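You operate a simulated robot arm through the tools that you are given. There is no shell and no other tool. Be economical: measure what you need, move in short steps, check, and stop when the job is done.

You are at the controls of a simulated robot arm. One attempt, no reset.

Task
Switch the printer off and clean off the toner dust and lid dust.
Fine: toner dust dry, with the green brush; the lid with the green cloth; both back. It stays off.

It is judged by the outcome, as a careful person would: the job done as asked, and still so three seconds after it is handed in. It fails if anything else is knocked over, pushed out of place, dropped, spilled or broken. A push-on lid holds only when it is set on centred and level and pressed home; a screw cap is set on level and turned clockwise until tight. Flat cloth is picked up by pressing the open fingertips on it (5 to 10 N) and closing them slowly along it; thin cloth reads only 2 to 8 mm in the jaws.

Robot
A 7-joint arm with a two-finger parallel gripper, fixed in place. Base frame: the origin is at the foot of the arm, x ahead of it, y to its left, z up; the work surface is at about z = 0.76. Readings come in m, degrees, newtons and seconds.
With the tool pointing down near the work surface it reaches from about 0.1 to 0.86 m from the base axis. Its first joint turns from -115.0 to 115.0 degrees. Payload 3.91 kg.
The tool frame sits at the grasp point between the pads (the TCP): z along the fingers, y along the line on which they close. The tips reach 0.03 m beyond it. The gripper opens to 0.11 m. The fingers are 0.02 m wide and 0.01 m thick; the gripper's body (0.048 by 0.112 m) begins 0.055 m behind the TCP.
Orientation is that of the tool frame in the base frame, as a unit quaternion [x, y, z, w]. With the fingers straight down and closing along the base's y, the tool's x points along the base's -x, its y along +y and its z along -z.

Tools
- The arm moves only by the tool drive_tool. Its argument "commands" is a list of rows, each an object of numbers (a shift or turn left out is 0, a gripper value left out holds the last): "grip": the gripper command, from -1 (fully open) to 1 (shut), values between in proportion; "dx", "dy", "dz": the shift along the base's x, y, z in m; "rx", "ry", "rz": the turn, a rotation vector about the base's x, y, z in degrees. In form: [{"grip": .., "dx": .., "dy": .., "dz": .., "rx": .., "ry": .., "rz": ..}, ...]. A call has 1 to 8 rows; each row shifts and turns the commanded pose from where the row before left it. A row lasts 0.2 s, in which the tool goes at most 0.05 m and 8.6 degrees; a call with a longer step from one row to the next is refused whole, and so is a gripper value outside its range. A pose out of reach is approached as far as the arm can. The call stops where the force on the tool passes 40 N (or 10 N more than at its start, if that is more) or the arm is blocked; 0.2 s more then pass. The fingers move at their own pace (about 0.153 m/s each) and stop on an object; they squeeze with about 35 N. The grip force told is the motor's: it shows also when the fingers shut on nothing. Time passes only in rows, and 0.2 s behind the last, so rows that do not move let the fingers close. The reply holds the time, the measured pose of the TCP, the force on the tool along the base axes, the opening and the grip force, in the units named above and with some noise.
- Cameras (640 x 400 px; columns grow to the right, rows downward): "scene" is fixed at [0.0503, 0.6493, 1.8001]; the picture's right is [-0.83, -0.55, 0.00], its down [-0.37, 0.56, -0.74] and it looks along [0.41, -0.61, -0.68] (base axes); focal length 348 px, centre (320, 200). "wrist" rides on the gripper at [0.072, 0.017, -0.103] in the tool frame; the picture's right is [-0.23, 0.97, 0.00], its down [-0.76, -0.18, -0.62] and it looks along [-0.61, -0.14, 0.78] (tool axes); focal length 222 px, centre (320, 200). There is no depth. A picture from a camera that has moved, and an enlarged one, comes with that camera's place and axes in the base frame and with its lens.
- camera(camera): a new picture of that camera. No time passes.
- raise_lower(by): slides the trunk up (or, below 0, down) by that many m; the arm rides with it, the base frame stays. It gives what a move gives, with no picture.
- zoom(camera, box): a new picture of the part [left, top, right, bottom] of that camera's present view, enlarged. No time passes.
- close_job(): hands the job in; it is judged then, once.

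Work in short steps. Places have to be worked out from the pictures, the camera data and where the tool is seen: move nearer, look again, correct. Check each grasp and each placing, and mend what went wrong. You have 120 turns and 64 pictures in all, those below and enlarged ones among them. Open the gripper and draw the arm clear of the work before you hand the job in, unless the task says otherwise; then end with one line.

The tools are called after ">>>" by a JSON object that holds its "op" and its "data". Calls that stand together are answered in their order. drive_tool: Moves the arm, as the interface text tells. Its arguments: {"type":"object","properties":{"commands":{"type":"array","items":{"type":"object","properties":{"grip":{"type":"number"},"dx":{"type":"number"},"dy":{"type":"number"},"dz":{"type":"number"},"rx":{"type":"number"},"ry":{"type":"number"},"rz":{"type":"number"}}}}},"required":["commands"]} The other tools are called the same way: raise_lower (by) slides the trunk up or down; camera (camera) takes a picture; zoom (camera, box) takes an enlarged picture of a part of a camera's view; close_job () hands the job in.

At the start:

```text
clock: 0.0
tcp_pos: [0.5444, -0.081, 1.3606]
tool_rot: [0.0, 1.0, 0.0, 0.0]
wrist_force: [0.3, 0.0, 0.0]
finger_gap: 0.11
grasp_force: 0.0
trunk travel left (down, up): [-0.9, 0.09]
```

scene: 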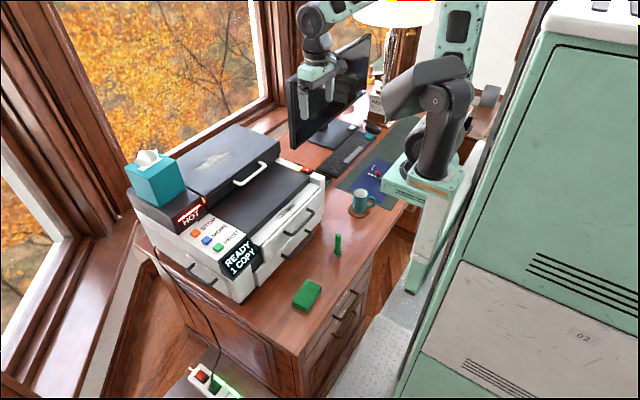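
wrist: 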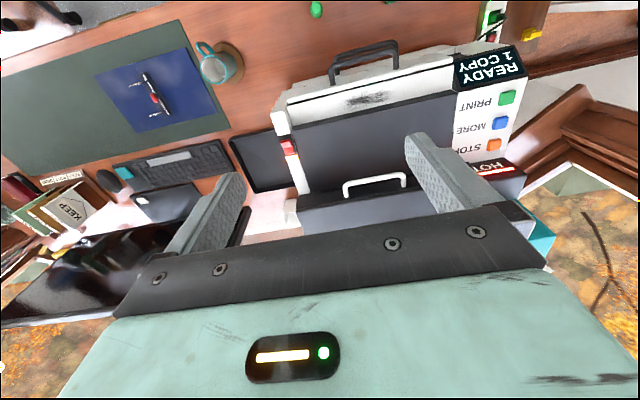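

I start with enlarged views of the printer and of the tools and power strip, to find the switch, the dust, brush and cloth.

>>> {"op": "zoom", "data": {"camera": "scene", "box": [120, 110, 340, 248]}}

>>> {"op": "zoom", "data": {"camera": "scene", "box": [160, 220, 380, 398]}}

>>> {"op": "zoom", "data": {"camera": "wrist", "box": [220, 0, 560, 212]}}

```text
2.90 times, centred on (230, 179) of scene
camera zoom: at [0.0503, 0.6493, 1.8001], right [-0.83, -0.55, 0.0], down [-0.37, 0.56, -0.74], along [0.41, -0.61, -0.68], focal length 1008 px, centre (581, 261)
```

zoom: 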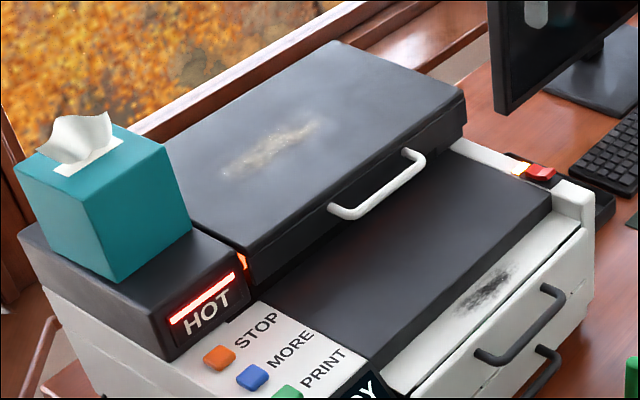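

```text
2.25 times, centred on (270, 309) of scene
camera zoom: at [0.0503, 0.6493, 1.8001], right [-0.83, -0.55, 0.0], down [-0.37, 0.56, -0.74], along [0.41, -0.61, -0.68], focal length 782 px, centre (432, -45)
```

zoom: 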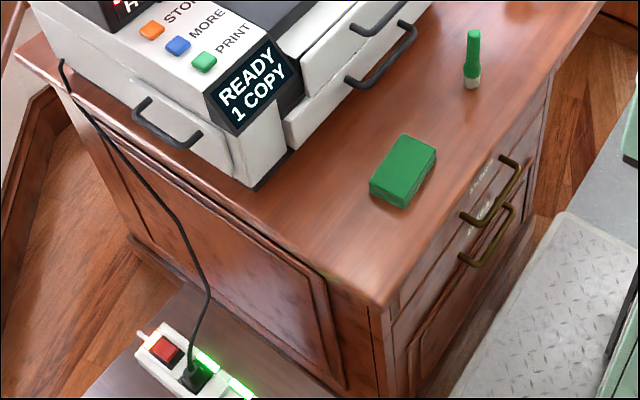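

```text
1.88 times, centred on (390, 106) of wrist
camera zoom: at [0.4711, -0.0635, 1.4642], right [0.23, 0.97, 0.0], down [0.76, -0.18, 0.62], along [0.61, -0.14, -0.78], focal length 418 px, centre (188, 377)
```

zoom: 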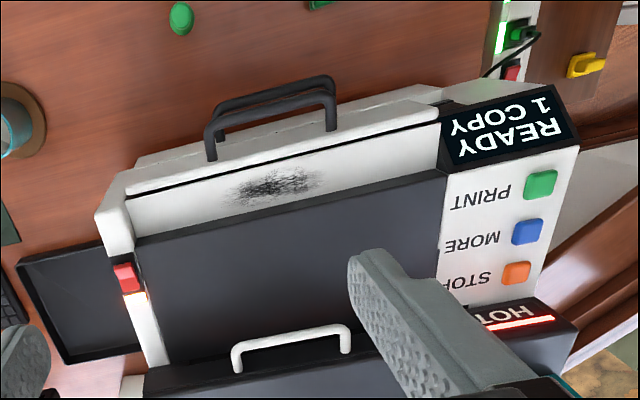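

The rocker looks to be at about (0.67,-0.18,0.99), toner dust about (0.62,0.0,0.96), brush (0.46,-0.08), cloth (0.45,0.14). I close the fingers and move nearer the switch for a better look.

>>> {"op": "drive_tool", "data": {"commands": [{"grip": 1, "dx": 0.015, "dy": -0.025, "dz": -0.03}, {"dx": 0.015, "dy": -0.025, "dz": -0.03}, {"dx": 0.015, "dy": -0.025, "dz": -0.03}, {"dx": 0.01, "dy": -0.02, "dz": -0.03}, {"dz": -0.03}, {}]}}

>>> {"op": "camera", "data": {"camera": "wrist"}}

>>> {"op": "camera", "data": {"camera": "scene"}}

```text
clock: 1.4
tcp_pos: [0.5988, -0.1754, 1.2091]
tool_rot: [0.0, 1.0, -0.001, 0.0]
wrist_force: [0.1, -0.6, -0.3]
finger_gap: 0.0
grasp_force: 34.5
trunk travel left (down, up): [-0.9, 0.09]
```

```text
58 pictures are left
camera wrist: at [0.5259, -0.1591, 1.3125], right [0.23, 0.97, 0.0], down [0.76, -0.18, 0.62], along [0.61, -0.14, -0.78], focal length 222 px, centre (320, 200)
```

wrist: 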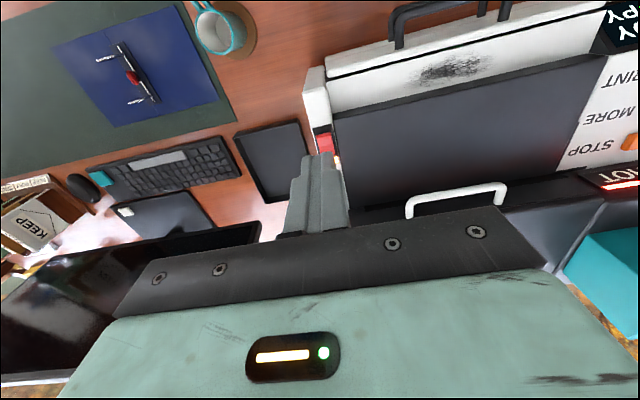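

```text
57 pictures are left
```

scene: 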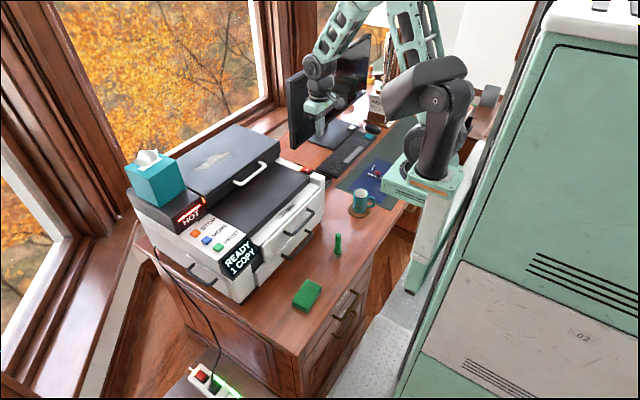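

I look closely at the rocker to see its shape and which side is up.

>>> {"op": "zoom", "data": {"camera": "wrist", "box": [280, 90, 380, 190]}}

>>> {"op": "zoom", "data": {"camera": "scene", "box": [270, 145, 340, 189]}}

```text
4.00 times, centred on (330, 140) of wrist
camera zoom: at [0.5259, -0.1591, 1.3125], right [0.23, 0.97, 0.0], down [0.76, -0.18, 0.62], along [0.61, -0.14, -0.78], focal length 888 px, centre (280, 440)
```

zoom: 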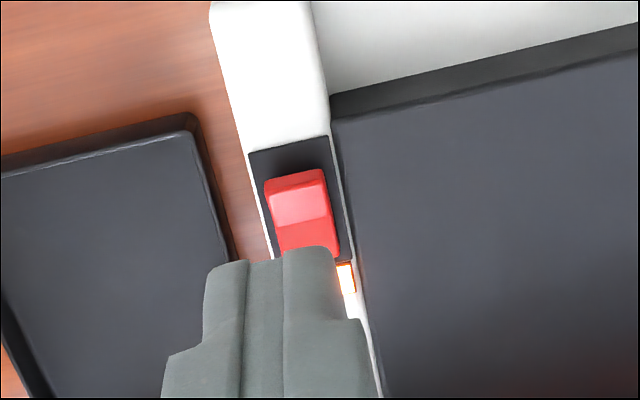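

```text
9.09 times, centred on (305, 167) of scene
camera zoom: at [0.0503, 0.6493, 1.8001], right [-0.83, -0.55, 0.0], down [-0.37, 0.56, -0.74], along [0.41, -0.61, -0.68], focal length 3161 px, centre (456, 500)
```

zoom: 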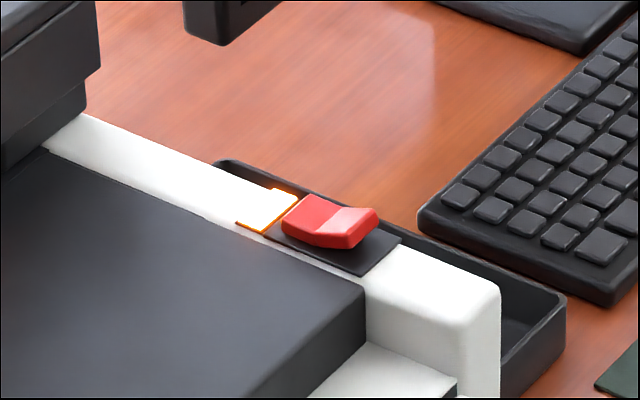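

The −x end of the rocker is raised (lamp at the pressed +x end), raised end about (0.657,-0.184,1.0). I go over it, and descend to just above.

>>> {"op": "drive_tool", "data": {"commands": [{"dx": 0.03, "dy": -0.004, "dz": -0.03}, {"dx": 0.028, "dy": -0.004, "dz": -0.03}, {"dz": -0.04}, {"dz": -0.04}, {}]}}

>>> {"op": "zoom", "data": {"camera": "scene", "box": [270, 135, 350, 185]}}

>>> {"op": "zoom", "data": {"camera": "wrist", "box": [270, 90, 390, 190]}}

```text
clock: 2.6
tcp_pos: [0.6588, -0.1837, 1.0686]
tool_rot: [0.001, 1.0, 0.0, -0.001]
wrist_force: [-0.3, -0.2, -0.2]
finger_gap: 0.0002
grasp_force: 34.8
trunk travel left (down, up): [-0.9, 0.09]
```

```text
8.00 times, centred on (310, 160) of scene
camera zoom: at [0.0503, 0.6493, 1.8001], right [-0.83, -0.55, 0.0], down [-0.37, 0.56, -0.74], along [0.41, -0.61, -0.68], focal length 2782 px, centre (400, 520)
```

zoom: 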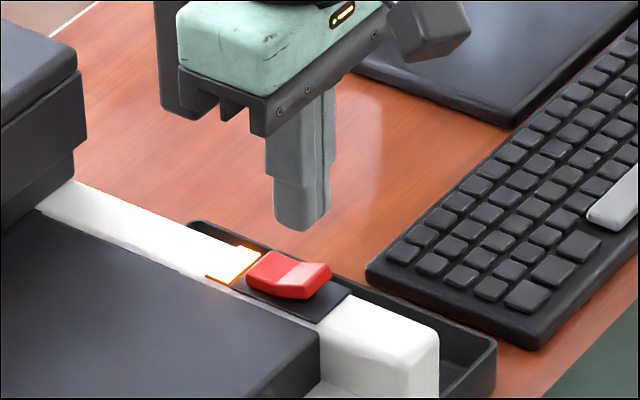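

```text
4.00 times, centred on (330, 140) of wrist
camera zoom: at [0.5846, -0.1669, 1.1727], right [0.23, 0.97, 0.0], down [0.76, -0.18, 0.62], along [0.61, -0.14, -0.78], focal length 888 px, centre (280, 440)
```

zoom: 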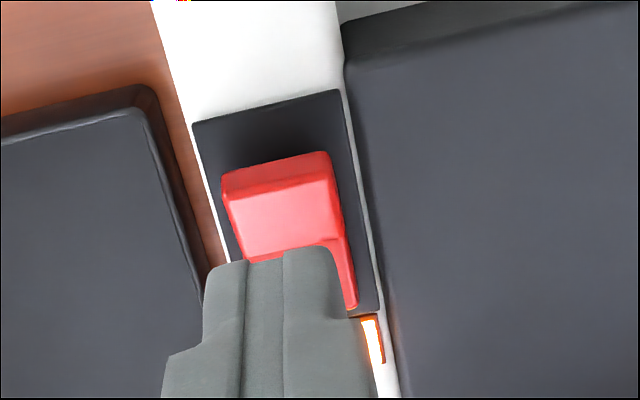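

Raised face spans x about 0.650–0.668. I shift back a few mm and press down in small steps.

>>> {"op": "drive_tool", "data": {"commands": [{"dx": -0.005, "dz": -0.015}, {"dz": -0.012}, {"dz": -0.006}, {"dz": -0.006}, {"dz": -0.005}, {"dz": -0.004}, {}]}}

>>> {"op": "zoom", "data": {"camera": "scene", "box": [270, 135, 350, 185]}}

```text
clock: 3.7
tcp_pos: [0.6533, -0.1842, 1.0361]
tool_rot: [-0.001, 1.0, -0.001, 0.002]
wrist_force: [-9.6, 1.0, 29.5]
finger_gap: 0.0003
grasp_force: 35.3
trunk travel left (down, up): [-0.9, 0.09]
stopped in row 5: the force on the tool passed its limit (the readings are from after the stop); the commanded pose is now the measured one
```

```text
8.00 times, centred on (310, 160) of scene
camera zoom: at [0.0503, 0.6493, 1.8001], right [-0.83, -0.55, 0.0], down [-0.37, 0.56, -0.74], along [0.41, -0.61, -0.68], focal length 2782 px, centre (400, 520)
```

zoom: 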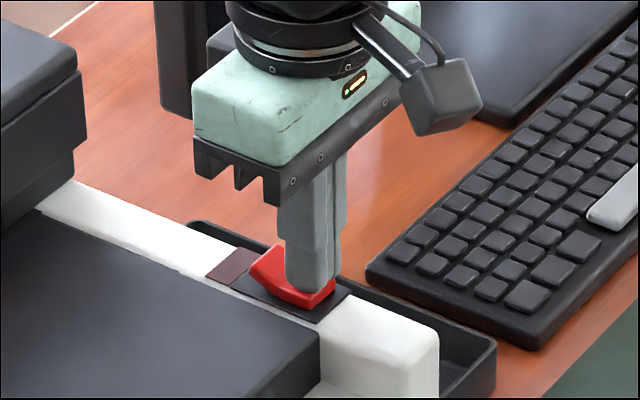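

The lamp is out and the rocker tipped. I lift and check that it stays, and look at the rest of the printer.

>>> {"op": "drive_tool", "data": {"commands": [{"dz": 0.03}, {"dz": 0.05}, {"dz": 0.05}, {"dz": 0.05, "dx": -0.04, "dy": 0.02}, {"dx": -0.05, "dy": 0.03, "dz": 0.03}, {"dx": -0.05, "dy": 0.03, "dz": 0.03}, {}]}}

>>> {"op": "zoom", "data": {"camera": "scene", "box": [120, 110, 340, 248]}}

>>> {"op": "camera", "data": {"camera": "wrist"}}

```text
refused: row 4 steps farther than a row can; nothing moved
```

```text
2.90 times, centred on (230, 179) of scene
camera zoom: at [0.0503, 0.6493, 1.8001], right [-0.83, -0.55, 0.0], down [-0.37, 0.56, -0.74], along [0.41, -0.61, -0.68], focal length 1008 px, centre (581, 261)
```

zoom: 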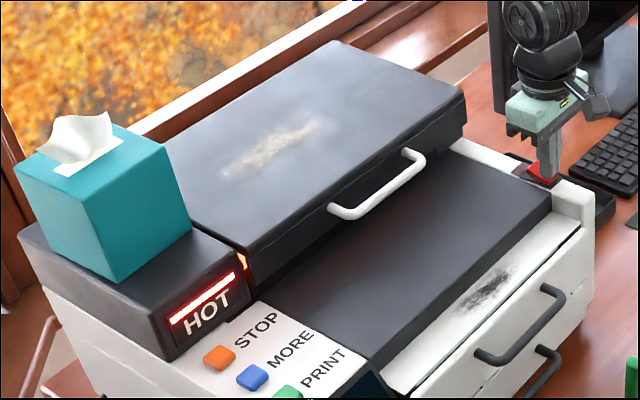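

```text
50 pictures are left
camera wrist: at [0.5785, -0.1667, 1.1392], right [0.23, 0.97, 0.0], down [0.76, -0.18, 0.63], along [0.61, -0.14, -0.78], focal length 222 px, centre (320, 200)
```

wrist: 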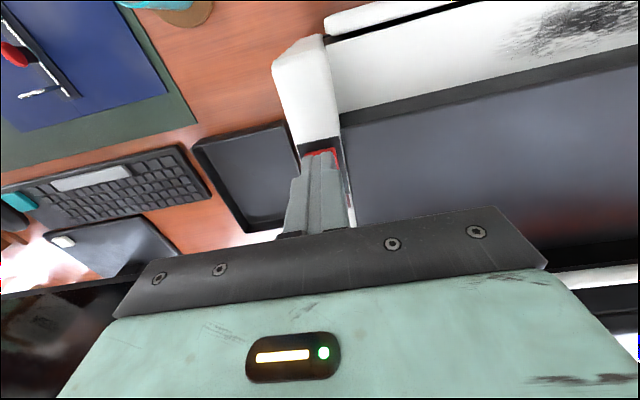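

The force step was refused for length; HOT is still glowing (still cooling). I redo the lift with shorter steps and travel towards the brush.

>>> {"op": "drive_tool", "data": {"commands": [{"dz": 0.03}, {"dz": 0.05}, {"dz": 0.04}, {"dz": 0.03, "dx": -0.03, "dy": 0.015}, {"dx": -0.04, "dy": 0.025}, {"dx": -0.04, "dy": 0.025, "grip": -1}, {"dx": -0.04, "dy": 0.025}, {}]}}

>>> {"op": "zoom", "data": {"camera": "scene", "box": [120, 110, 340, 248]}}

>>> {"op": "camera", "data": {"camera": "wrist"}}

```text
clock: 5.5
tcp_pos: [0.5032, -0.0946, 1.1833]
tool_rot: [0.001, 1.0, 0.0, 0.002]
wrist_force: [-0.3, 0.7, -0.5]
finger_gap: 0.11
grasp_force: 0.1
trunk travel left (down, up): [-0.9, 0.09]
```

```text
2.90 times, centred on (230, 179) of scene
camera zoom: at [0.0503, 0.6493, 1.8001], right [-0.83, -0.55, 0.0], down [-0.37, 0.56, -0.74], along [0.41, -0.61, -0.68], focal length 1008 px, centre (581, 261)
```

zoom: 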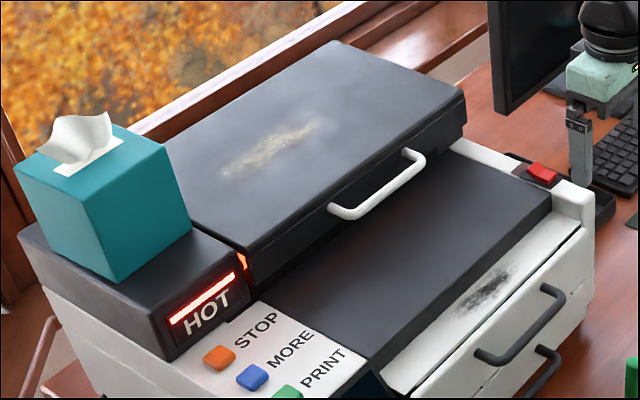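

```text
48 pictures are left
camera wrist: at [0.4291, -0.0767, 1.287], right [0.23, 0.97, 0.0], down [0.76, -0.18, 0.63], along [0.61, -0.14, -0.78], focal length 222 px, centre (320, 200)
```

wrist: 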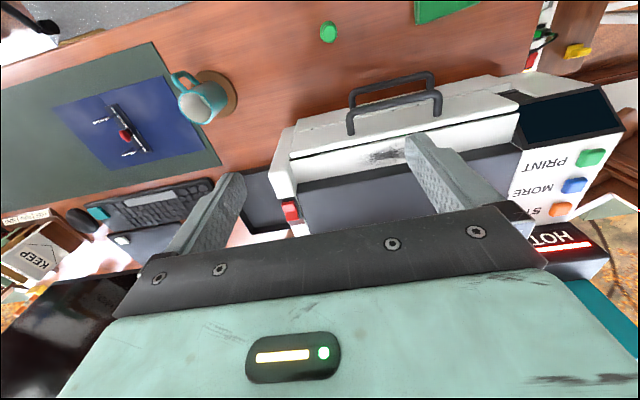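

The printer display is off. The brush seems at about (0.452,-0.07). I move above it with tips still clear of its top and check.

>>> {"op": "drive_tool", "data": {"commands": [{"dx": -0.025, "dy": 0.012, "dz": -0.035}, {"dx": -0.025, "dy": 0.012, "dz": -0.035}, {"dz": -0.05}, {"dz": -0.05}, {}]}}

>>> {"op": "zoom", "data": {"camera": "scene", "box": [280, 180, 400, 280]}}

>>> {"op": "camera", "data": {"camera": "wrist"}}

```text
clock: 6.7
tcp_pos: [0.4957, -0.0604, 1.0133]
tool_rot: [0.0, 1.0, -0.001, 0.002]
wrist_force: [0.1, -0.5, 0.7]
finger_gap: 0.1099
grasp_force: 0.0
out of reach, approached as far as the arm can: row 1, 2
trunk travel left (down, up): [-0.9, 0.09]
```

```text
4.00 times, centred on (340, 230) of scene
camera zoom: at [0.0503, 0.6493, 1.8001], right [-0.83, -0.55, 0.0], down [-0.37, 0.56, -0.74], along [0.41, -0.61, -0.68], focal length 1391 px, centre (240, 80)
```

zoom: 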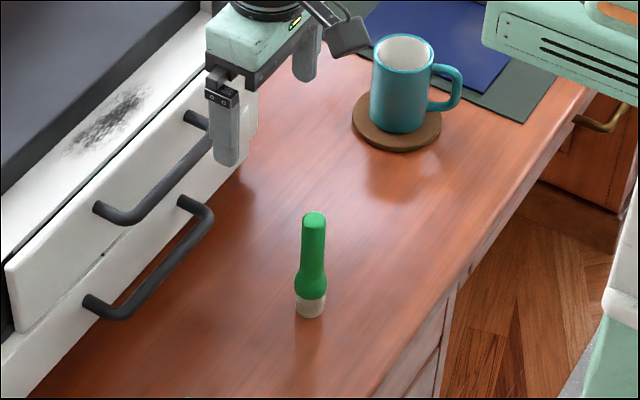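

```text
46 pictures are left
camera wrist: at [0.4219, -0.0438, 1.1178], right [0.23, 0.97, 0.0], down [0.76, -0.18, 0.63], along [0.61, -0.14, -0.78], focal length 222 px, centre (320, 200)
```

wrist: 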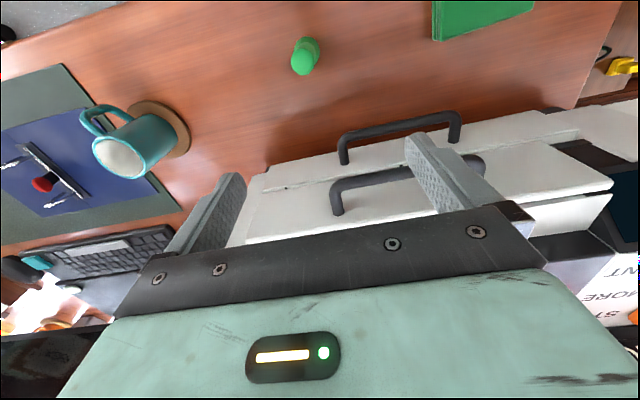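

Refined: brush at about (0.451,-0.061), top at z≈0.89. The arm stopped at x=0.496, so I command −x again from here at the lower height.

>>> {"op": "drive_tool", "data": {"commands": [{"dz": -0.02}, {"dx": -0.02}, {"dx": -0.02}, {}]}}

```text
clock: 7.7
tcp_pos: [0.4642, -0.0602, 0.9904]
tool_rot: [0.0, 1.0, -0.001, 0.001]
wrist_force: [0.0, 0.3, 0.0]
finger_gap: 0.11
grasp_force: 0.2
out of reach, approached as far as the arm can: row 3
trunk travel left (down, up): [-0.9, 0.09]
```

>>> {"op": "drive_tool", "data": {"commands": [{"dz": -0.03}, {"dz": -0.03}, {"dx": -0.007}, {"dx": -0.006}, {}]}}

>>> {"op": "zoom", "data": {"camera": "scene", "box": [280, 180, 400, 280]}}

>>> {"op": "camera", "data": {"camera": "wrist"}}

```text
clock: 8.9
tcp_pos: [0.4522, -0.0609, 0.9307]
tool_rot: [0.0, 1.0, -0.001, 0.002]
wrist_force: [0.3, 0.9, 0.5]
finger_gap: 0.1099
grasp_force: 0.0
trunk travel left (down, up): [-0.9, 0.09]
```

```text
4.00 times, centred on (340, 230) of scene
camera zoom: at [0.0503, 0.6493, 1.8001], right [-0.83, -0.55, 0.0], down [-0.37, 0.56, -0.74], along [0.41, -0.61, -0.68], focal length 1391 px, centre (240, 80)
```

zoom: 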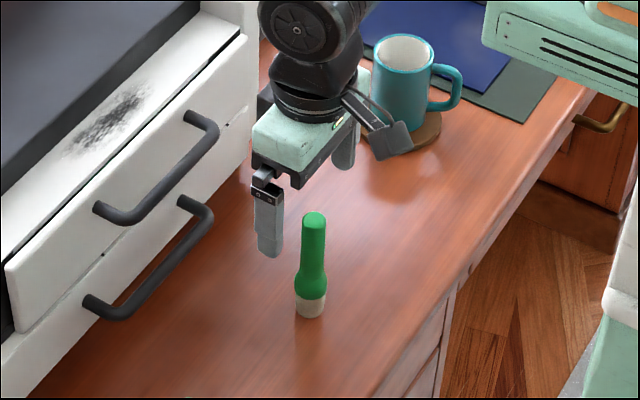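

```text
44 pictures are left
camera wrist: at [0.3781, -0.0432, 1.0339], right [0.23, 0.97, 0.0], down [0.76, -0.18, 0.63], along [0.61, -0.14, -0.78], focal length 222 px, centre (320, 200)
```

wrist: 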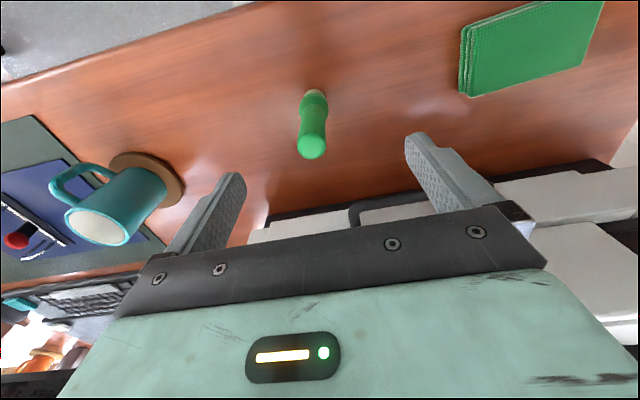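

Brush lies centred between the fingers. I lower to TCP z≈0.848 and close on the handle.

>>> {"op": "drive_tool", "data": {"commands": [{"dz": -0.04, "dx": -0.003, "dy": -0.002}, {"dz": -0.042}, {}, {"grip": 0.3}, {"grip": 1}, {}, {}]}}

>>> {"op": "zoom", "data": {"camera": "scene", "box": [280, 180, 400, 280]}}

```text
clock: 10.5
tcp_pos: [0.4498, -0.0628, 0.8487]
tool_rot: [0.0, 1.0, -0.001, 0.002]
wrist_force: [-0.4, 0.0, 0.1]
finger_gap: 0.0208
grasp_force: 34.9
trunk travel left (down, up): [-0.9, 0.09]
```

```text
4.00 times, centred on (340, 230) of scene
camera zoom: at [0.0503, 0.6493, 1.8001], right [-0.83, -0.55, 0.0], down [-0.37, 0.56, -0.74], along [0.41, -0.61, -0.68], focal length 1391 px, centre (240, 80)
```

zoom: 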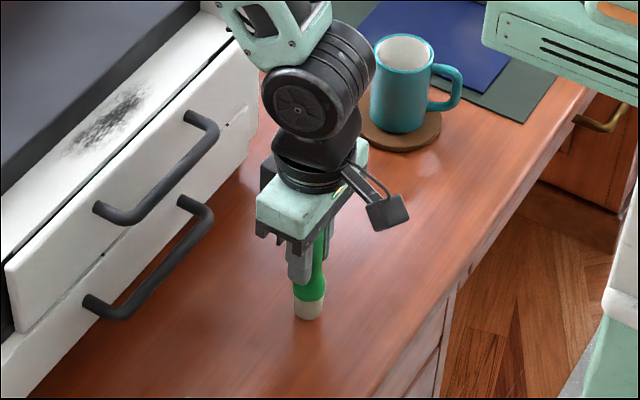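

Brush held (20.8 mm). I lift straight up, then go over the toner spot.

>>> {"op": "drive_tool", "data": {"commands": [{"dz": 0.04}, {"dz": 0.05}, {"dz": 0.05}, {"dz": 0.05}, {"dz": 0.05}, {"dx": 0.03, "dy": 0.01, "dz": 0.02}, {"dx": 0.04, "dy": 0.015}, {}]}}

>>> {"op": "camera", "data": {"camera": "scene"}}

```text
clock: 12.3
tcp_pos: [0.5611, -0.0277, 1.0945]
tool_rot: [0.0, 1.0, 0.0, 0.002]
wrist_force: [-0.6, 1.1, 0.3]
finger_gap: 0.0211
grasp_force: 35.1
out of reach, approached as far as the arm can: row 3, 4, 5
trunk travel left (down, up): [-0.9, 0.09]
```

```text
42 pictures are left
```

scene: 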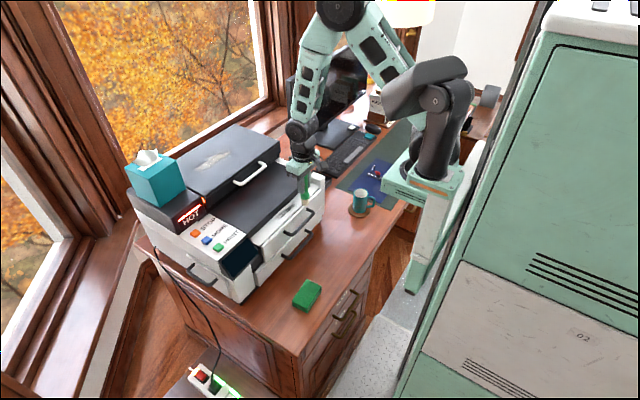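

Brush bottom is about z=1.005 now. I move over the toner patch and look closely.

>>> {"op": "drive_tool", "data": {"commands": [{"dx": 0.03}, {"dx": 0.03, "dy": 0.02}, {"dz": -0.02}, {}]}}

>>> {"op": "zoom", "data": {"camera": "scene", "box": [230, 140, 340, 230]}}

>>> {"op": "zoom", "data": {"camera": "wrist", "box": [200, 0, 520, 200]}}

```text
clock: 13.3
tcp_pos: [0.6202, -0.0072, 1.0746]
tool_rot: [0.0, 1.0, -0.001, 0.001]
wrist_force: [-0.3, 0.1, -0.5]
finger_gap: 0.0207
grasp_force: 34.4
trunk travel left (down, up): [-0.9, 0.09]
```

```text
4.44 times, centred on (285, 185) of scene
camera zoom: at [0.0503, 0.6493, 1.8001], right [-0.83, -0.55, 0.0], down [-0.37, 0.56, -0.74], along [0.41, -0.61, -0.68], focal length 1546 px, centre (476, 267)
```

zoom: 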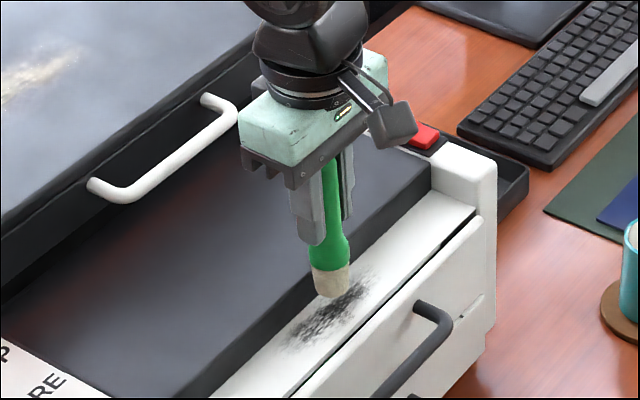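

```text
2.00 times, centred on (360, 100) of wrist
camera zoom: at [0.5467, 0.0096, 1.1778], right [0.23, 0.97, 0.0], down [0.76, -0.18, 0.63], along [0.61, -0.14, -0.78], focal length 444 px, centre (240, 400)
```

zoom: 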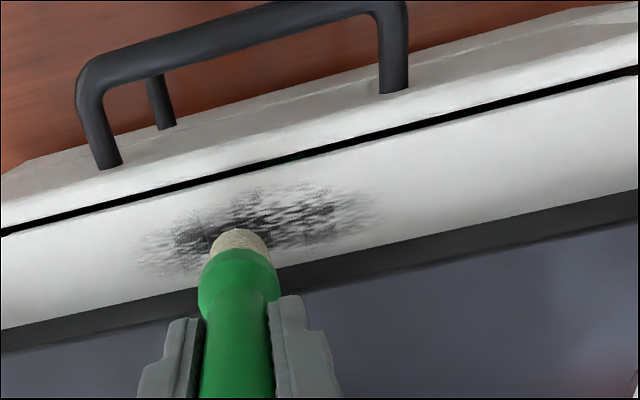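

Patch spans x≈0.596–0.635, y≈−0.06…0.06. I go to its −y end and lower gently to feel contact.

>>> {"op": "drive_tool", "data": {"commands": [{"dx": -0.004, "dy": -0.03}, {"dy": -0.025}, {"dz": -0.015}, {"dz": -0.006}, {"dz": -0.004}, {}]}}

>>> {"op": "zoom", "data": {"camera": "scene", "box": [230, 140, 340, 230]}}

```text
clock: 14.7
tcp_pos: [0.6169, -0.0629, 1.0513]
tool_rot: [0.0, 1.0, 0.001, 0.005]
wrist_force: [1.3, 0.3, 35.1]
finger_gap: 0.0213
grasp_force: 34.7
trunk travel left (down, up): [-0.9, 0.09]
```

```text
4.44 times, centred on (285, 185) of scene
camera zoom: at [0.0503, 0.6493, 1.8001], right [-0.83, -0.55, 0.0], down [-0.37, 0.56, -0.74], along [0.41, -0.61, -0.68], focal length 1546 px, centre (476, 267)
```

zoom: 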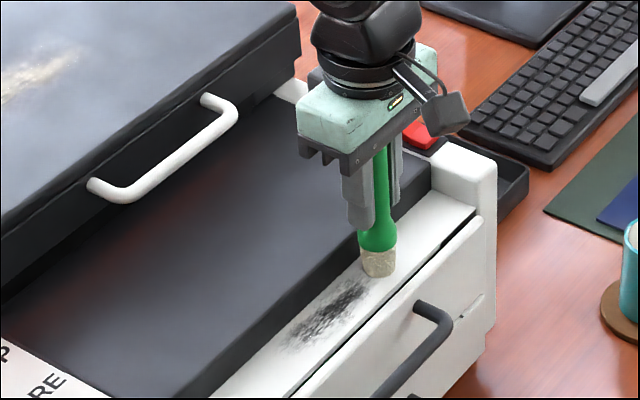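

35 N is heavy; I ease up 2 mm and check the force.

>>> {"op": "drive_tool", "data": {"commands": [{"dz": 0.0018}, {}]}}

```text
clock: 15.3
tcp_pos: [0.616, -0.0609, 1.0505]
tool_rot: [0.0, 1.0, -0.001, 0.002]
wrist_force: [5.1, 1.8, 14.0]
finger_gap: 0.021
grasp_force: 35.0
trunk travel left (down, up): [-0.9, 0.09]
```

>>> {"op": "drive_tool", "data": {"commands": [{"dz": 0.0006}, {"dy": 0.02}, {"dy": 0.02}, {"dy": 0.02}, {"dy": 0.02}, {"dy": 0.02}, {"dy": 0.02}, {}]}}

>>> {"op": "zoom", "data": {"camera": "scene", "box": [230, 140, 340, 230]}}

```text
clock: 17.1
tcp_pos: [0.6157, 0.059, 1.0509]
tool_rot: [0.0, 1.0, -0.001, 0.002]
wrist_force: [0.3, 0.4, 0.5]
finger_gap: 0.0208
grasp_force: 35.1
trunk travel left (down, up): [-0.9, 0.09]
```

```text
4.44 times, centred on (285, 185) of scene
camera zoom: at [0.0503, 0.6493, 1.8001], right [-0.83, -0.55, 0.0], down [-0.37, 0.56, -0.74], along [0.41, -0.61, -0.68], focal length 1546 px, centre (476, 267)
```

zoom: 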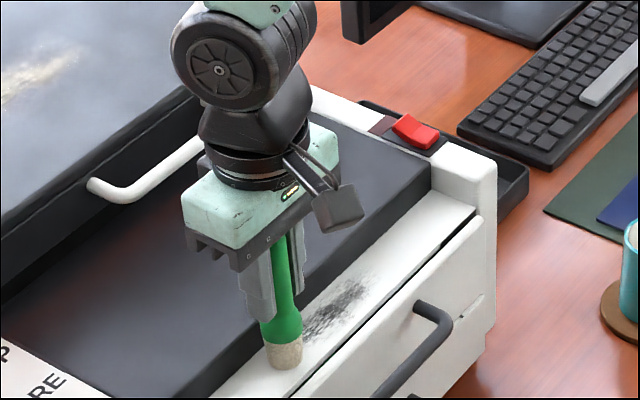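

Partly lighter, but contact was lost toward the end. I press down 1.5 mm and stroke back, then return on adjacent lane.

>>> {"op": "drive_tool", "data": {"commands": [{"dz": -0.0015}, {"dy": -0.02}, {"dy": -0.02}, {"dy": -0.02}, {"dy": -0.02}, {"dy": -0.02}, {"dy": -0.02}, {}]}}

>>> {"op": "drive_tool", "data": {"commands": [{"dx": 0.01}, {"dy": 0.02}, {"dy": 0.02}, {"dy": 0.02}, {"dy": 0.02}, {"dy": 0.02}, {"dy": 0.02}, {}]}}

>>> {"op": "zoom", "data": {"camera": "scene", "box": [230, 140, 340, 230]}}

```text
clock: 18.9
tcp_pos: [0.6169, -0.0617, 1.0515]
tool_rot: [0.001, 1.0, -0.001, 0.003]
wrist_force: [0.7, 4.6, 21.6]
finger_gap: 0.021
grasp_force: 35.0
trunk travel left (down, up): [-0.9, 0.09]
```

```text
clock: 20.7
tcp_pos: [0.6243, 0.0589, 1.0494]
tool_rot: [-0.001, 1.0, -0.001, 0.001]
wrist_force: [-17.9, -8.2, 19.3]
finger_gap: 0.0211
grasp_force: 35.3
trunk travel left (down, up): [-0.9, 0.09]
```

```text
4.44 times, centred on (285, 185) of scene
camera zoom: at [0.0503, 0.6493, 1.8001], right [-0.83, -0.55, 0.0], down [-0.37, 0.56, -0.74], along [0.41, -0.61, -0.68], focal length 1546 px, centre (476, 267)
```

zoom: 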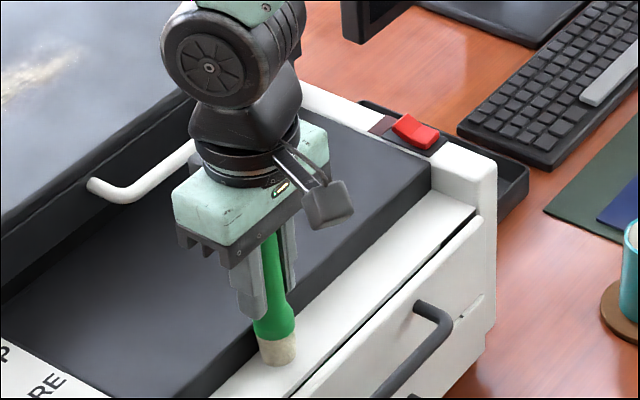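

The patch looks gone. I lift straight up and inspect the ledge.

>>> {"op": "drive_tool", "data": {"commands": [{"dx": -0.006}, {"dz": 0.03}, {"dz": 0.03}, {}]}}

>>> {"op": "zoom", "data": {"camera": "scene", "box": [230, 140, 340, 230]}}

>>> {"op": "zoom", "data": {"camera": "wrist", "box": [100, 0, 420, 200]}}

```text
clock: 21.7
tcp_pos: [0.6197, 0.0587, 1.1111]
tool_rot: [0.0, 1.0, -0.001, 0.003]
wrist_force: [0.3, 0.8, -1.5]
finger_gap: 0.0208
grasp_force: 35.0
trunk travel left (down, up): [-0.9, 0.09]
```

```text
4.44 times, centred on (285, 185) of scene
camera zoom: at [0.0503, 0.6493, 1.8001], right [-0.83, -0.55, 0.0], down [-0.37, 0.56, -0.74], along [0.41, -0.61, -0.68], focal length 1546 px, centre (476, 267)
```

zoom: 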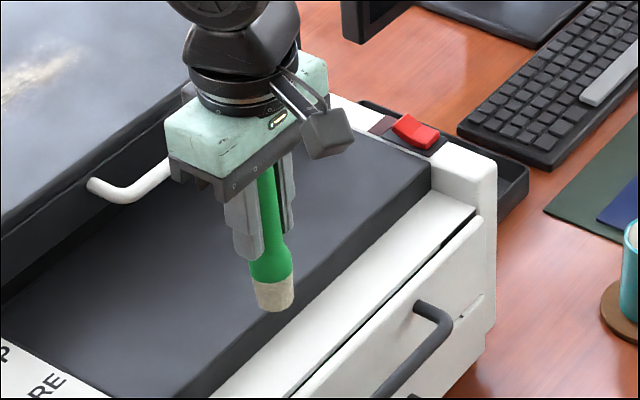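

```text
2.00 times, centred on (260, 100) of wrist
camera zoom: at [0.5464, 0.0756, 1.2134], right [0.23, 0.97, 0.0], down [0.76, -0.18, 0.63], along [0.61, -0.14, -0.78], focal length 444 px, centre (440, 400)
```

zoom: 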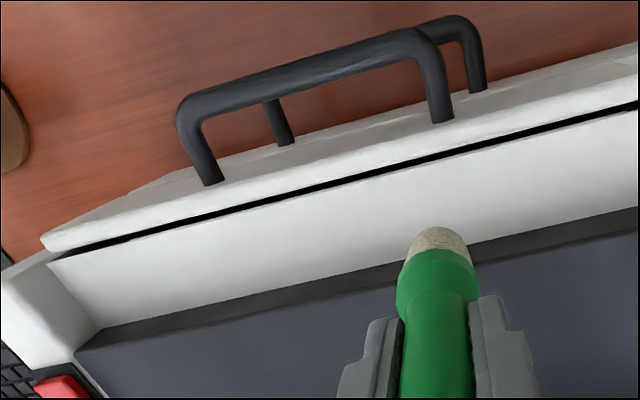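

Ledge is clean. I carry the brush back toward its place at (0.450,-0.063), staying clear of the drawer handles.

>>> {"op": "drive_tool", "data": {"commands": [{"dx": -0.03, "dy": -0.03}, {"dx": -0.03, "dy": -0.03}, {"dx": -0.03, "dy": -0.03}, {"dx": -0.025, "dy": -0.031}, {"dz": -0.03}, {"dz": -0.03, "dx": -0.01}, {"dz": -0.03, "dx": -0.02}, {}]}}

```text
clock: 23.5
tcp_pos: [0.4778, -0.0631, 1.0194]
tool_rot: [0.0, 1.0, -0.001, 0.002]
wrist_force: [-0.5, -0.9, -0.7]
finger_gap: 0.0211
grasp_force: 35.1
trunk travel left (down, up): [-0.9, 0.09]
```

>>> {"op": "drive_tool", "data": {"commands": [{"dz": -0.04}, {"dz": -0.04, "dx": -0.014}, {"dx": -0.014}, {"dz": -0.04}, {"dz": -0.03}, {}]}}

>>> {"op": "zoom", "data": {"camera": "scene", "box": [280, 180, 400, 280]}}

```text
clock: 24.9
tcp_pos: [0.4478, -0.0642, 0.8684]
tool_rot: [-0.001, 1.0, 0.0, 0.002]
wrist_force: [1.1, 0.5, -1.3]
finger_gap: 0.021
grasp_force: 34.9
trunk travel left (down, up): [-0.9, 0.09]
```

```text
4.00 times, centred on (340, 230) of scene
camera zoom: at [0.0503, 0.6493, 1.8001], right [-0.83, -0.55, 0.0], down [-0.37, 0.56, -0.74], along [0.41, -0.61, -0.68], focal length 1391 px, centre (240, 80)
```

zoom: 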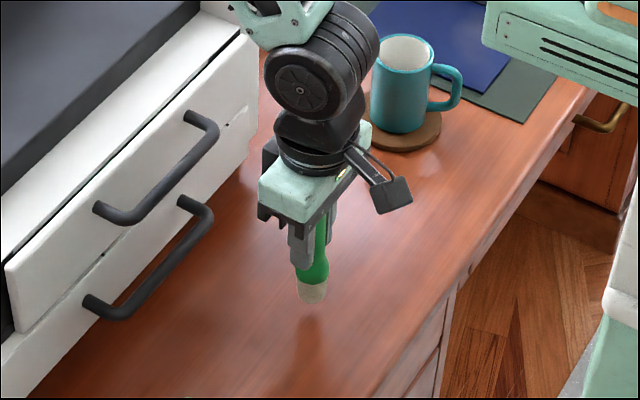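

Now the last 2 cm, gently.

>>> {"op": "drive_tool", "data": {"commands": [{"dx": 0.002, "dy": 0.001, "dz": -0.012}, {"dz": -0.004}, {"dz": -0.002}, {}]}}

```text
clock: 25.9
tcp_pos: [0.449, -0.0626, 0.8519]
tool_rot: [0.0, 1.0, 0.0, 0.002]
wrist_force: [0.0, -0.8, -0.5]
finger_gap: 0.021
grasp_force: 35.0
trunk travel left (down, up): [-0.9, 0.09]
```

>>> {"op": "drive_tool", "data": {"commands": [{"dz": -0.0015}, {"dz": -0.001}, {}]}}

>>> {"op": "zoom", "data": {"camera": "scene", "box": [310, 220, 370, 260]}}

```text
clock: 26.7
tcp_pos: [0.4495, -0.0624, 0.8487]
tool_rot: [0.0, 1.0, -0.001, 0.002]
wrist_force: [0.4, 0.2, -0.5]
finger_gap: 0.0211
grasp_force: 35.2
trunk travel left (down, up): [-0.9, 0.09]
```

```text
10.00 times, centred on (340, 240) of scene
camera zoom: at [0.0503, 0.6493, 1.8001], right [-0.83, -0.55, 0.0], down [-0.37, 0.56, -0.74], along [0.41, -0.61, -0.68], focal length 3478 px, centre (120, -200)
```

zoom: 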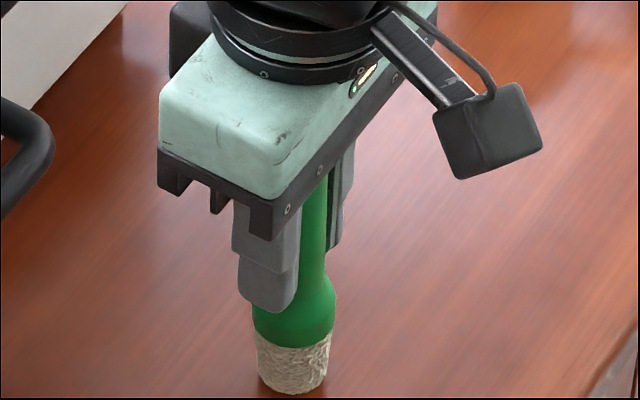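

No contact force yet; the brush may have slid up slightly in the grip. I lower 1 mm at a time.

>>> {"op": "drive_tool", "data": {"commands": [{"dz": -0.001}, {}]}}

>>> {"op": "drive_tool", "data": {"commands": [{"dz": -0.001}, {}]}}

```text
clock: 27.3
tcp_pos: [0.4498, -0.0625, 0.8483]
tool_rot: [0.0, 1.0, -0.001, 0.002]
wrist_force: [-0.7, -0.5, -1.3]
finger_gap: 0.021
grasp_force: 35.1
trunk travel left (down, up): [-0.9, 0.09]
```

```text
clock: 27.9
tcp_pos: [0.4494, -0.0624, 0.8466]
tool_rot: [0.0, 1.0, -0.001, 0.002]
wrist_force: [-0.3, 0.2, -0.8]
finger_gap: 0.0209
grasp_force: 35.1
trunk travel left (down, up): [-0.9, 0.09]
```

>>> {"op": "drive_tool", "data": {"commands": [{"dz": -0.001}, {}]}}

>>> {"op": "drive_tool", "data": {"commands": [{"dz": -0.001}, {}]}}

```text
clock: 28.5
tcp_pos: [0.4478, -0.0624, 0.8466]
tool_rot: [0.001, 1.0, 0.0, 0.002]
wrist_force: [0.5, 0.1, -0.3]
finger_gap: 0.0211
grasp_force: 35.3
trunk travel left (down, up): [-0.9, 0.09]
```

```text
clock: 29.1
tcp_pos: [0.449, -0.0619, 0.8454]
tool_rot: [0.0, 1.0, 0.001, 0.001]
wrist_force: [-0.2, 0.6, 0.0]
finger_gap: 0.0209
grasp_force: 34.6
trunk travel left (down, up): [-0.9, 0.09]
```

>>> {"op": "drive_tool", "data": {"commands": [{"dz": -0.0015}, {}]}}

>>> {"op": "zoom", "data": {"camera": "scene", "box": [310, 220, 370, 260]}}

```text
clock: 29.7
tcp_pos: [0.45, -0.0621, 0.8437]
tool_rot: [0.0, 1.0, 0.0, 0.001]
wrist_force: [-0.1, -0.7, -0.6]
finger_gap: 0.021
grasp_force: 35.1
trunk travel left (down, up): [-0.9, 0.09]
```

```text
10.00 times, centred on (340, 240) of scene
camera zoom: at [0.0503, 0.6493, 1.8001], right [-0.83, -0.55, 0.0], down [-0.37, 0.56, -0.74], along [0.41, -0.61, -0.68], focal length 3478 px, centre (120, -200)
```

zoom: 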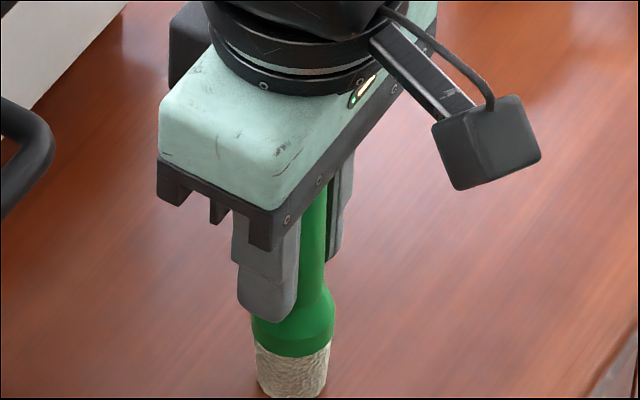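

>>> {"op": "drive_tool", "data": {"commands": [{"dz": -0.001}, {}]}}

>>> {"op": "drive_tool", "data": {"commands": [{"dz": -0.001}, {}]}}

>>> {"op": "zoom", "data": {"camera": "scene", "box": [310, 230, 370, 270]}}

```text
clock: 30.3
tcp_pos: [0.4489, -0.0614, 0.8438]
tool_rot: [0.0, 1.0, -0.001, 0.003]
wrist_force: [1.9, 0.7, 16.8]
finger_gap: 0.021
grasp_force: 34.5
trunk travel left (down, up): [-0.9, 0.09]
```

```text
clock: 30.9
tcp_pos: [0.4484, -0.0608, 0.8427]
tool_rot: [0.0, 1.0, 0.0, 0.003]
wrist_force: [0.4, -0.5, 35.0]
finger_gap: 0.0211
grasp_force: 34.8
trunk travel left (down, up): [-0.9, 0.09]
```

```text
10.00 times, centred on (340, 250) of scene
camera zoom: at [0.0503, 0.6493, 1.8001], right [-0.83, -0.55, 0.0], down [-0.37, 0.56, -0.74], along [0.41, -0.61, -0.68], focal length 3478 px, centre (120, -300)
```

zoom: 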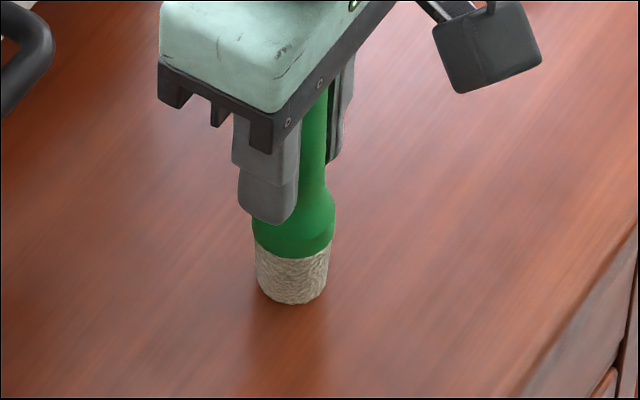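

Contact at last; I ease up 1.6 mm so it isn't pressed hard, then open slowly and rise a little.

>>> {"op": "drive_tool", "data": {"commands": [{"dz": 0.0016}, {"grip": 0.55}, {"grip": 0.4}, {"grip": 0.1}, {"grip": -0.2}, {"dz": 0.03}, {"dz": 0.04}, {"dz": 0.04}]}}

>>> {"op": "zoom", "data": {"camera": "scene", "box": [280, 180, 400, 280]}}

```text
clock: 32.7
tcp_pos: [0.4489, -0.0613, 0.9529]
tool_rot: [0.0, 1.0, -0.001, 0.001]
wrist_force: [0.9, 0.2, -0.4]
finger_gap: 0.0659
grasp_force: 0.0
trunk travel left (down, up): [-0.9, 0.09]
```

```text
4.00 times, centred on (340, 230) of scene
camera zoom: at [0.0503, 0.6493, 1.8001], right [-0.83, -0.55, 0.0], down [-0.37, 0.56, -0.74], along [0.41, -0.61, -0.68], focal length 1391 px, centre (240, 80)
```

zoom: 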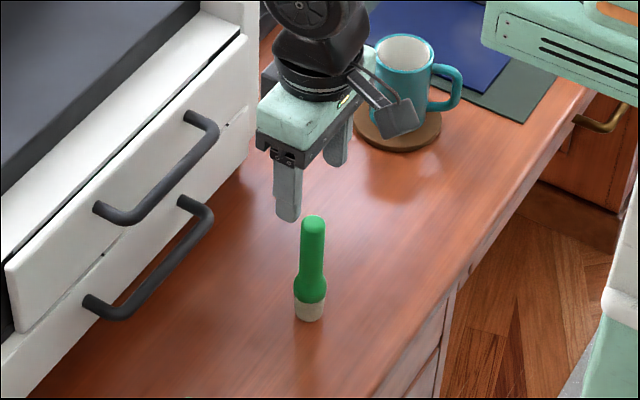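

Brush stands at its place. Now I go over to the green cloth and look.

>>> {"op": "drive_tool", "data": {"commands": [{"dz": 0.01, "grip": -1}, {"dy": 0.05}, {"dy": 0.05}, {"dy": 0.04}, {"dx": -0.01, "dy": 0.03}, {}]}}

>>> {"op": "zoom", "data": {"camera": "scene", "box": [260, 250, 350, 330]}}

>>> {"op": "camera", "data": {"camera": "wrist"}}

```text
clock: 34.1
tcp_pos: [0.4392, 0.1091, 0.9625]
tool_rot: [-0.001, 1.0, -0.001, 0.002]
wrist_force: [0.5, -0.2, 0.2]
finger_gap: 0.1102
grasp_force: 0.0
trunk travel left (down, up): [-0.9, 0.09]
```

```text
5.00 times, centred on (305, 290) of scene
camera zoom: at [0.0503, 0.6493, 1.8001], right [-0.83, -0.55, 0.0], down [-0.37, 0.56, -0.74], along [0.41, -0.61, -0.68], focal length 1739 px, centre (395, -250)
```

zoom: 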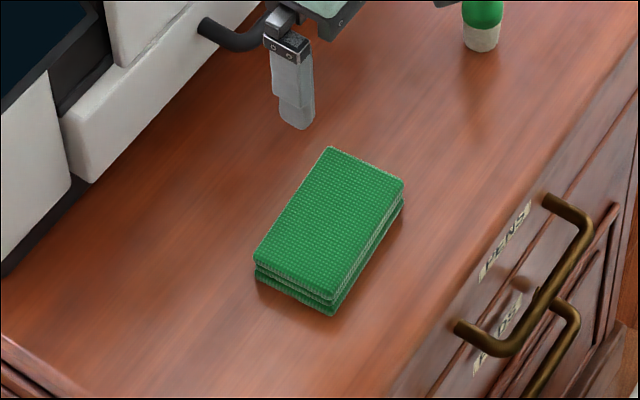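

```text
28 pictures are left
camera wrist: at [0.3655, 0.1262, 1.0661], right [0.23, 0.97, 0.0], down [0.76, -0.18, 0.63], along [0.61, -0.14, -0.78], focal length 222 px, centre (320, 200)
```

wrist: 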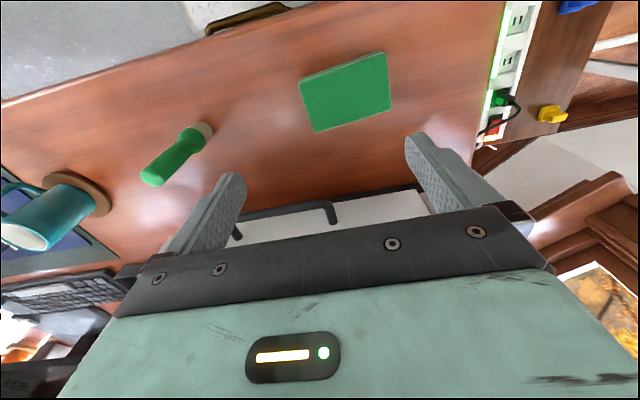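

The cloth is a folded pad, centre about (0.444,0.141), ~57 mm across x and ~100 mm along y, turned about 5°. I turn the tool ~95° so the fingers close across the short side (camera toward −y, away from the tissue box).

>>> {"op": "drive_tool", "data": {"commands": [{"rz": 8}, {"rz": 8}, {"rz": 8, "dy": 0.01}, {"rz": 8, "dy": 0.01}, {"rz": 8, "dy": 0.012}, {"rz": 8, "dx": 0.005}, {"rz": 8}, {"rz": 8}]}}

>>> {"op": "drive_tool", "data": {"commands": [{"rz": 8}, {"rz": 8}, {"rz": 8}, {"rz": 7}, {}]}}

>>> {"op": "camera", "data": {"camera": "wrist"}}

>>> {"op": "zoom", "data": {"camera": "scene", "box": [240, 210, 380, 330]}}

```text
clock: 35.9
tcp_pos: [0.445, 0.1404, 0.964]
tool_rot: [-0.531, 0.847, 0.002, 0.002]
wrist_force: [-0.5, 0.0, 0.2]
finger_gap: 0.1101
grasp_force: 0.0
trunk travel left (down, up): [-0.9, 0.09]
```

```text
clock: 37.1
tcp_pos: [0.4437, 0.1396, 0.9644]
tool_rot: [0.738, -0.675, -0.001, -0.002]
wrist_force: [0.6, 0.1, 0.2]
finger_gap: 0.11
grasp_force: 0.0
trunk travel left (down, up): [-0.9, 0.09]
```

```text
27 pictures are left
camera wrist: at [0.433, 0.0663, 1.0671], right [-0.99, 0.14, 0.0], down [0.11, 0.77, 0.63], along [0.09, 0.62, -0.78], focal length 222 px, centre (320, 200)
```

wrist: 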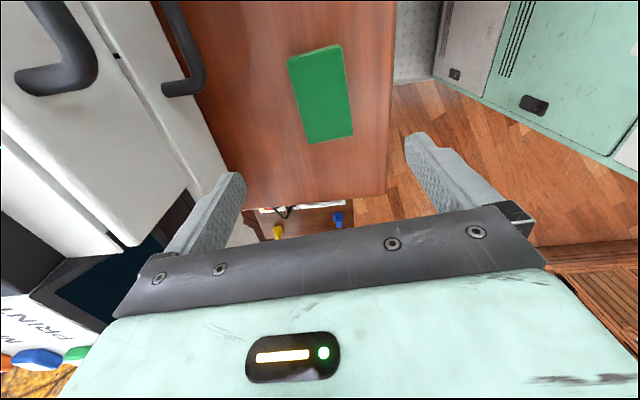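

```text
3.33 times, centred on (310, 270) of scene
camera zoom: at [0.0503, 0.6493, 1.8001], right [-0.83, -0.55, 0.0], down [-0.37, 0.56, -0.74], along [0.41, -0.61, -0.68], focal length 1159 px, centre (353, -33)
```

zoom: 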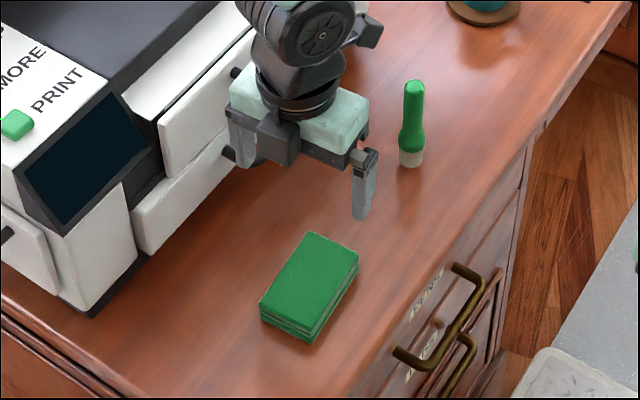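

Pad centre about (0.442,0.138), fingers aligned. I descend so the tips are around z=0.768 on both sides of the pad and close.

>>> {"op": "drive_tool", "data": {"commands": [{"dz": -0.05, "dx": -0.001}, {"dz": -0.05}, {"dz": -0.04}, {"dz": -0.015}, {"dz": -0.01}, {}]}}

>>> {"op": "zoom", "data": {"camera": "scene", "box": [260, 250, 350, 330]}}

```text
clock: 38.5
tcp_pos: [0.4426, 0.1397, 0.7988]
tool_rot: [0.738, -0.675, -0.002, -0.001]
wrist_force: [-0.6, 0.2, -0.8]
finger_gap: 0.1101
grasp_force: 0.0
trunk travel left (down, up): [-0.9, 0.09]
```

```text
5.00 times, centred on (305, 290) of scene
camera zoom: at [0.0503, 0.6493, 1.8001], right [-0.83, -0.55, 0.0], down [-0.37, 0.56, -0.74], along [0.41, -0.61, -0.68], focal length 1739 px, centre (395, -250)
```

zoom: 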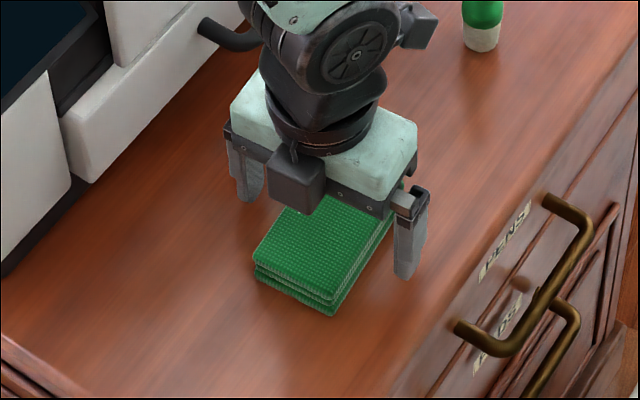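

>>> {"op": "drive_tool", "data": {"commands": [{"grip": -0.4}, {"grip": -0.2}, {"grip": -0.05}, {"grip": 0.1}, {"grip": 0.3}, {}, {}]}}

>>> {"op": "zoom", "data": {"camera": "scene", "box": [260, 250, 350, 330]}}

```text
clock: 40.1
tcp_pos: [0.4432, 0.139, 0.7989]
tool_rot: [0.738, -0.675, -0.001, -0.002]
wrist_force: [1.0, 0.3, -0.2]
finger_gap: 0.0606
grasp_force: 34.9
trunk travel left (down, up): [-0.9, 0.09]
```

```text
5.00 times, centred on (305, 290) of scene
camera zoom: at [0.0503, 0.6493, 1.8001], right [-0.83, -0.55, 0.0], down [-0.37, 0.56, -0.74], along [0.41, -0.61, -0.68], focal length 1739 px, centre (395, -250)
```

zoom: 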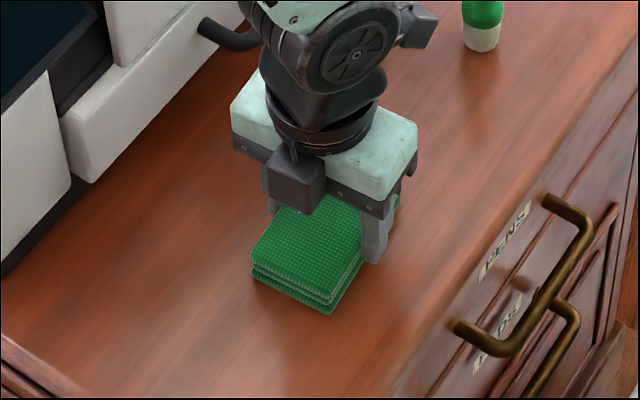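

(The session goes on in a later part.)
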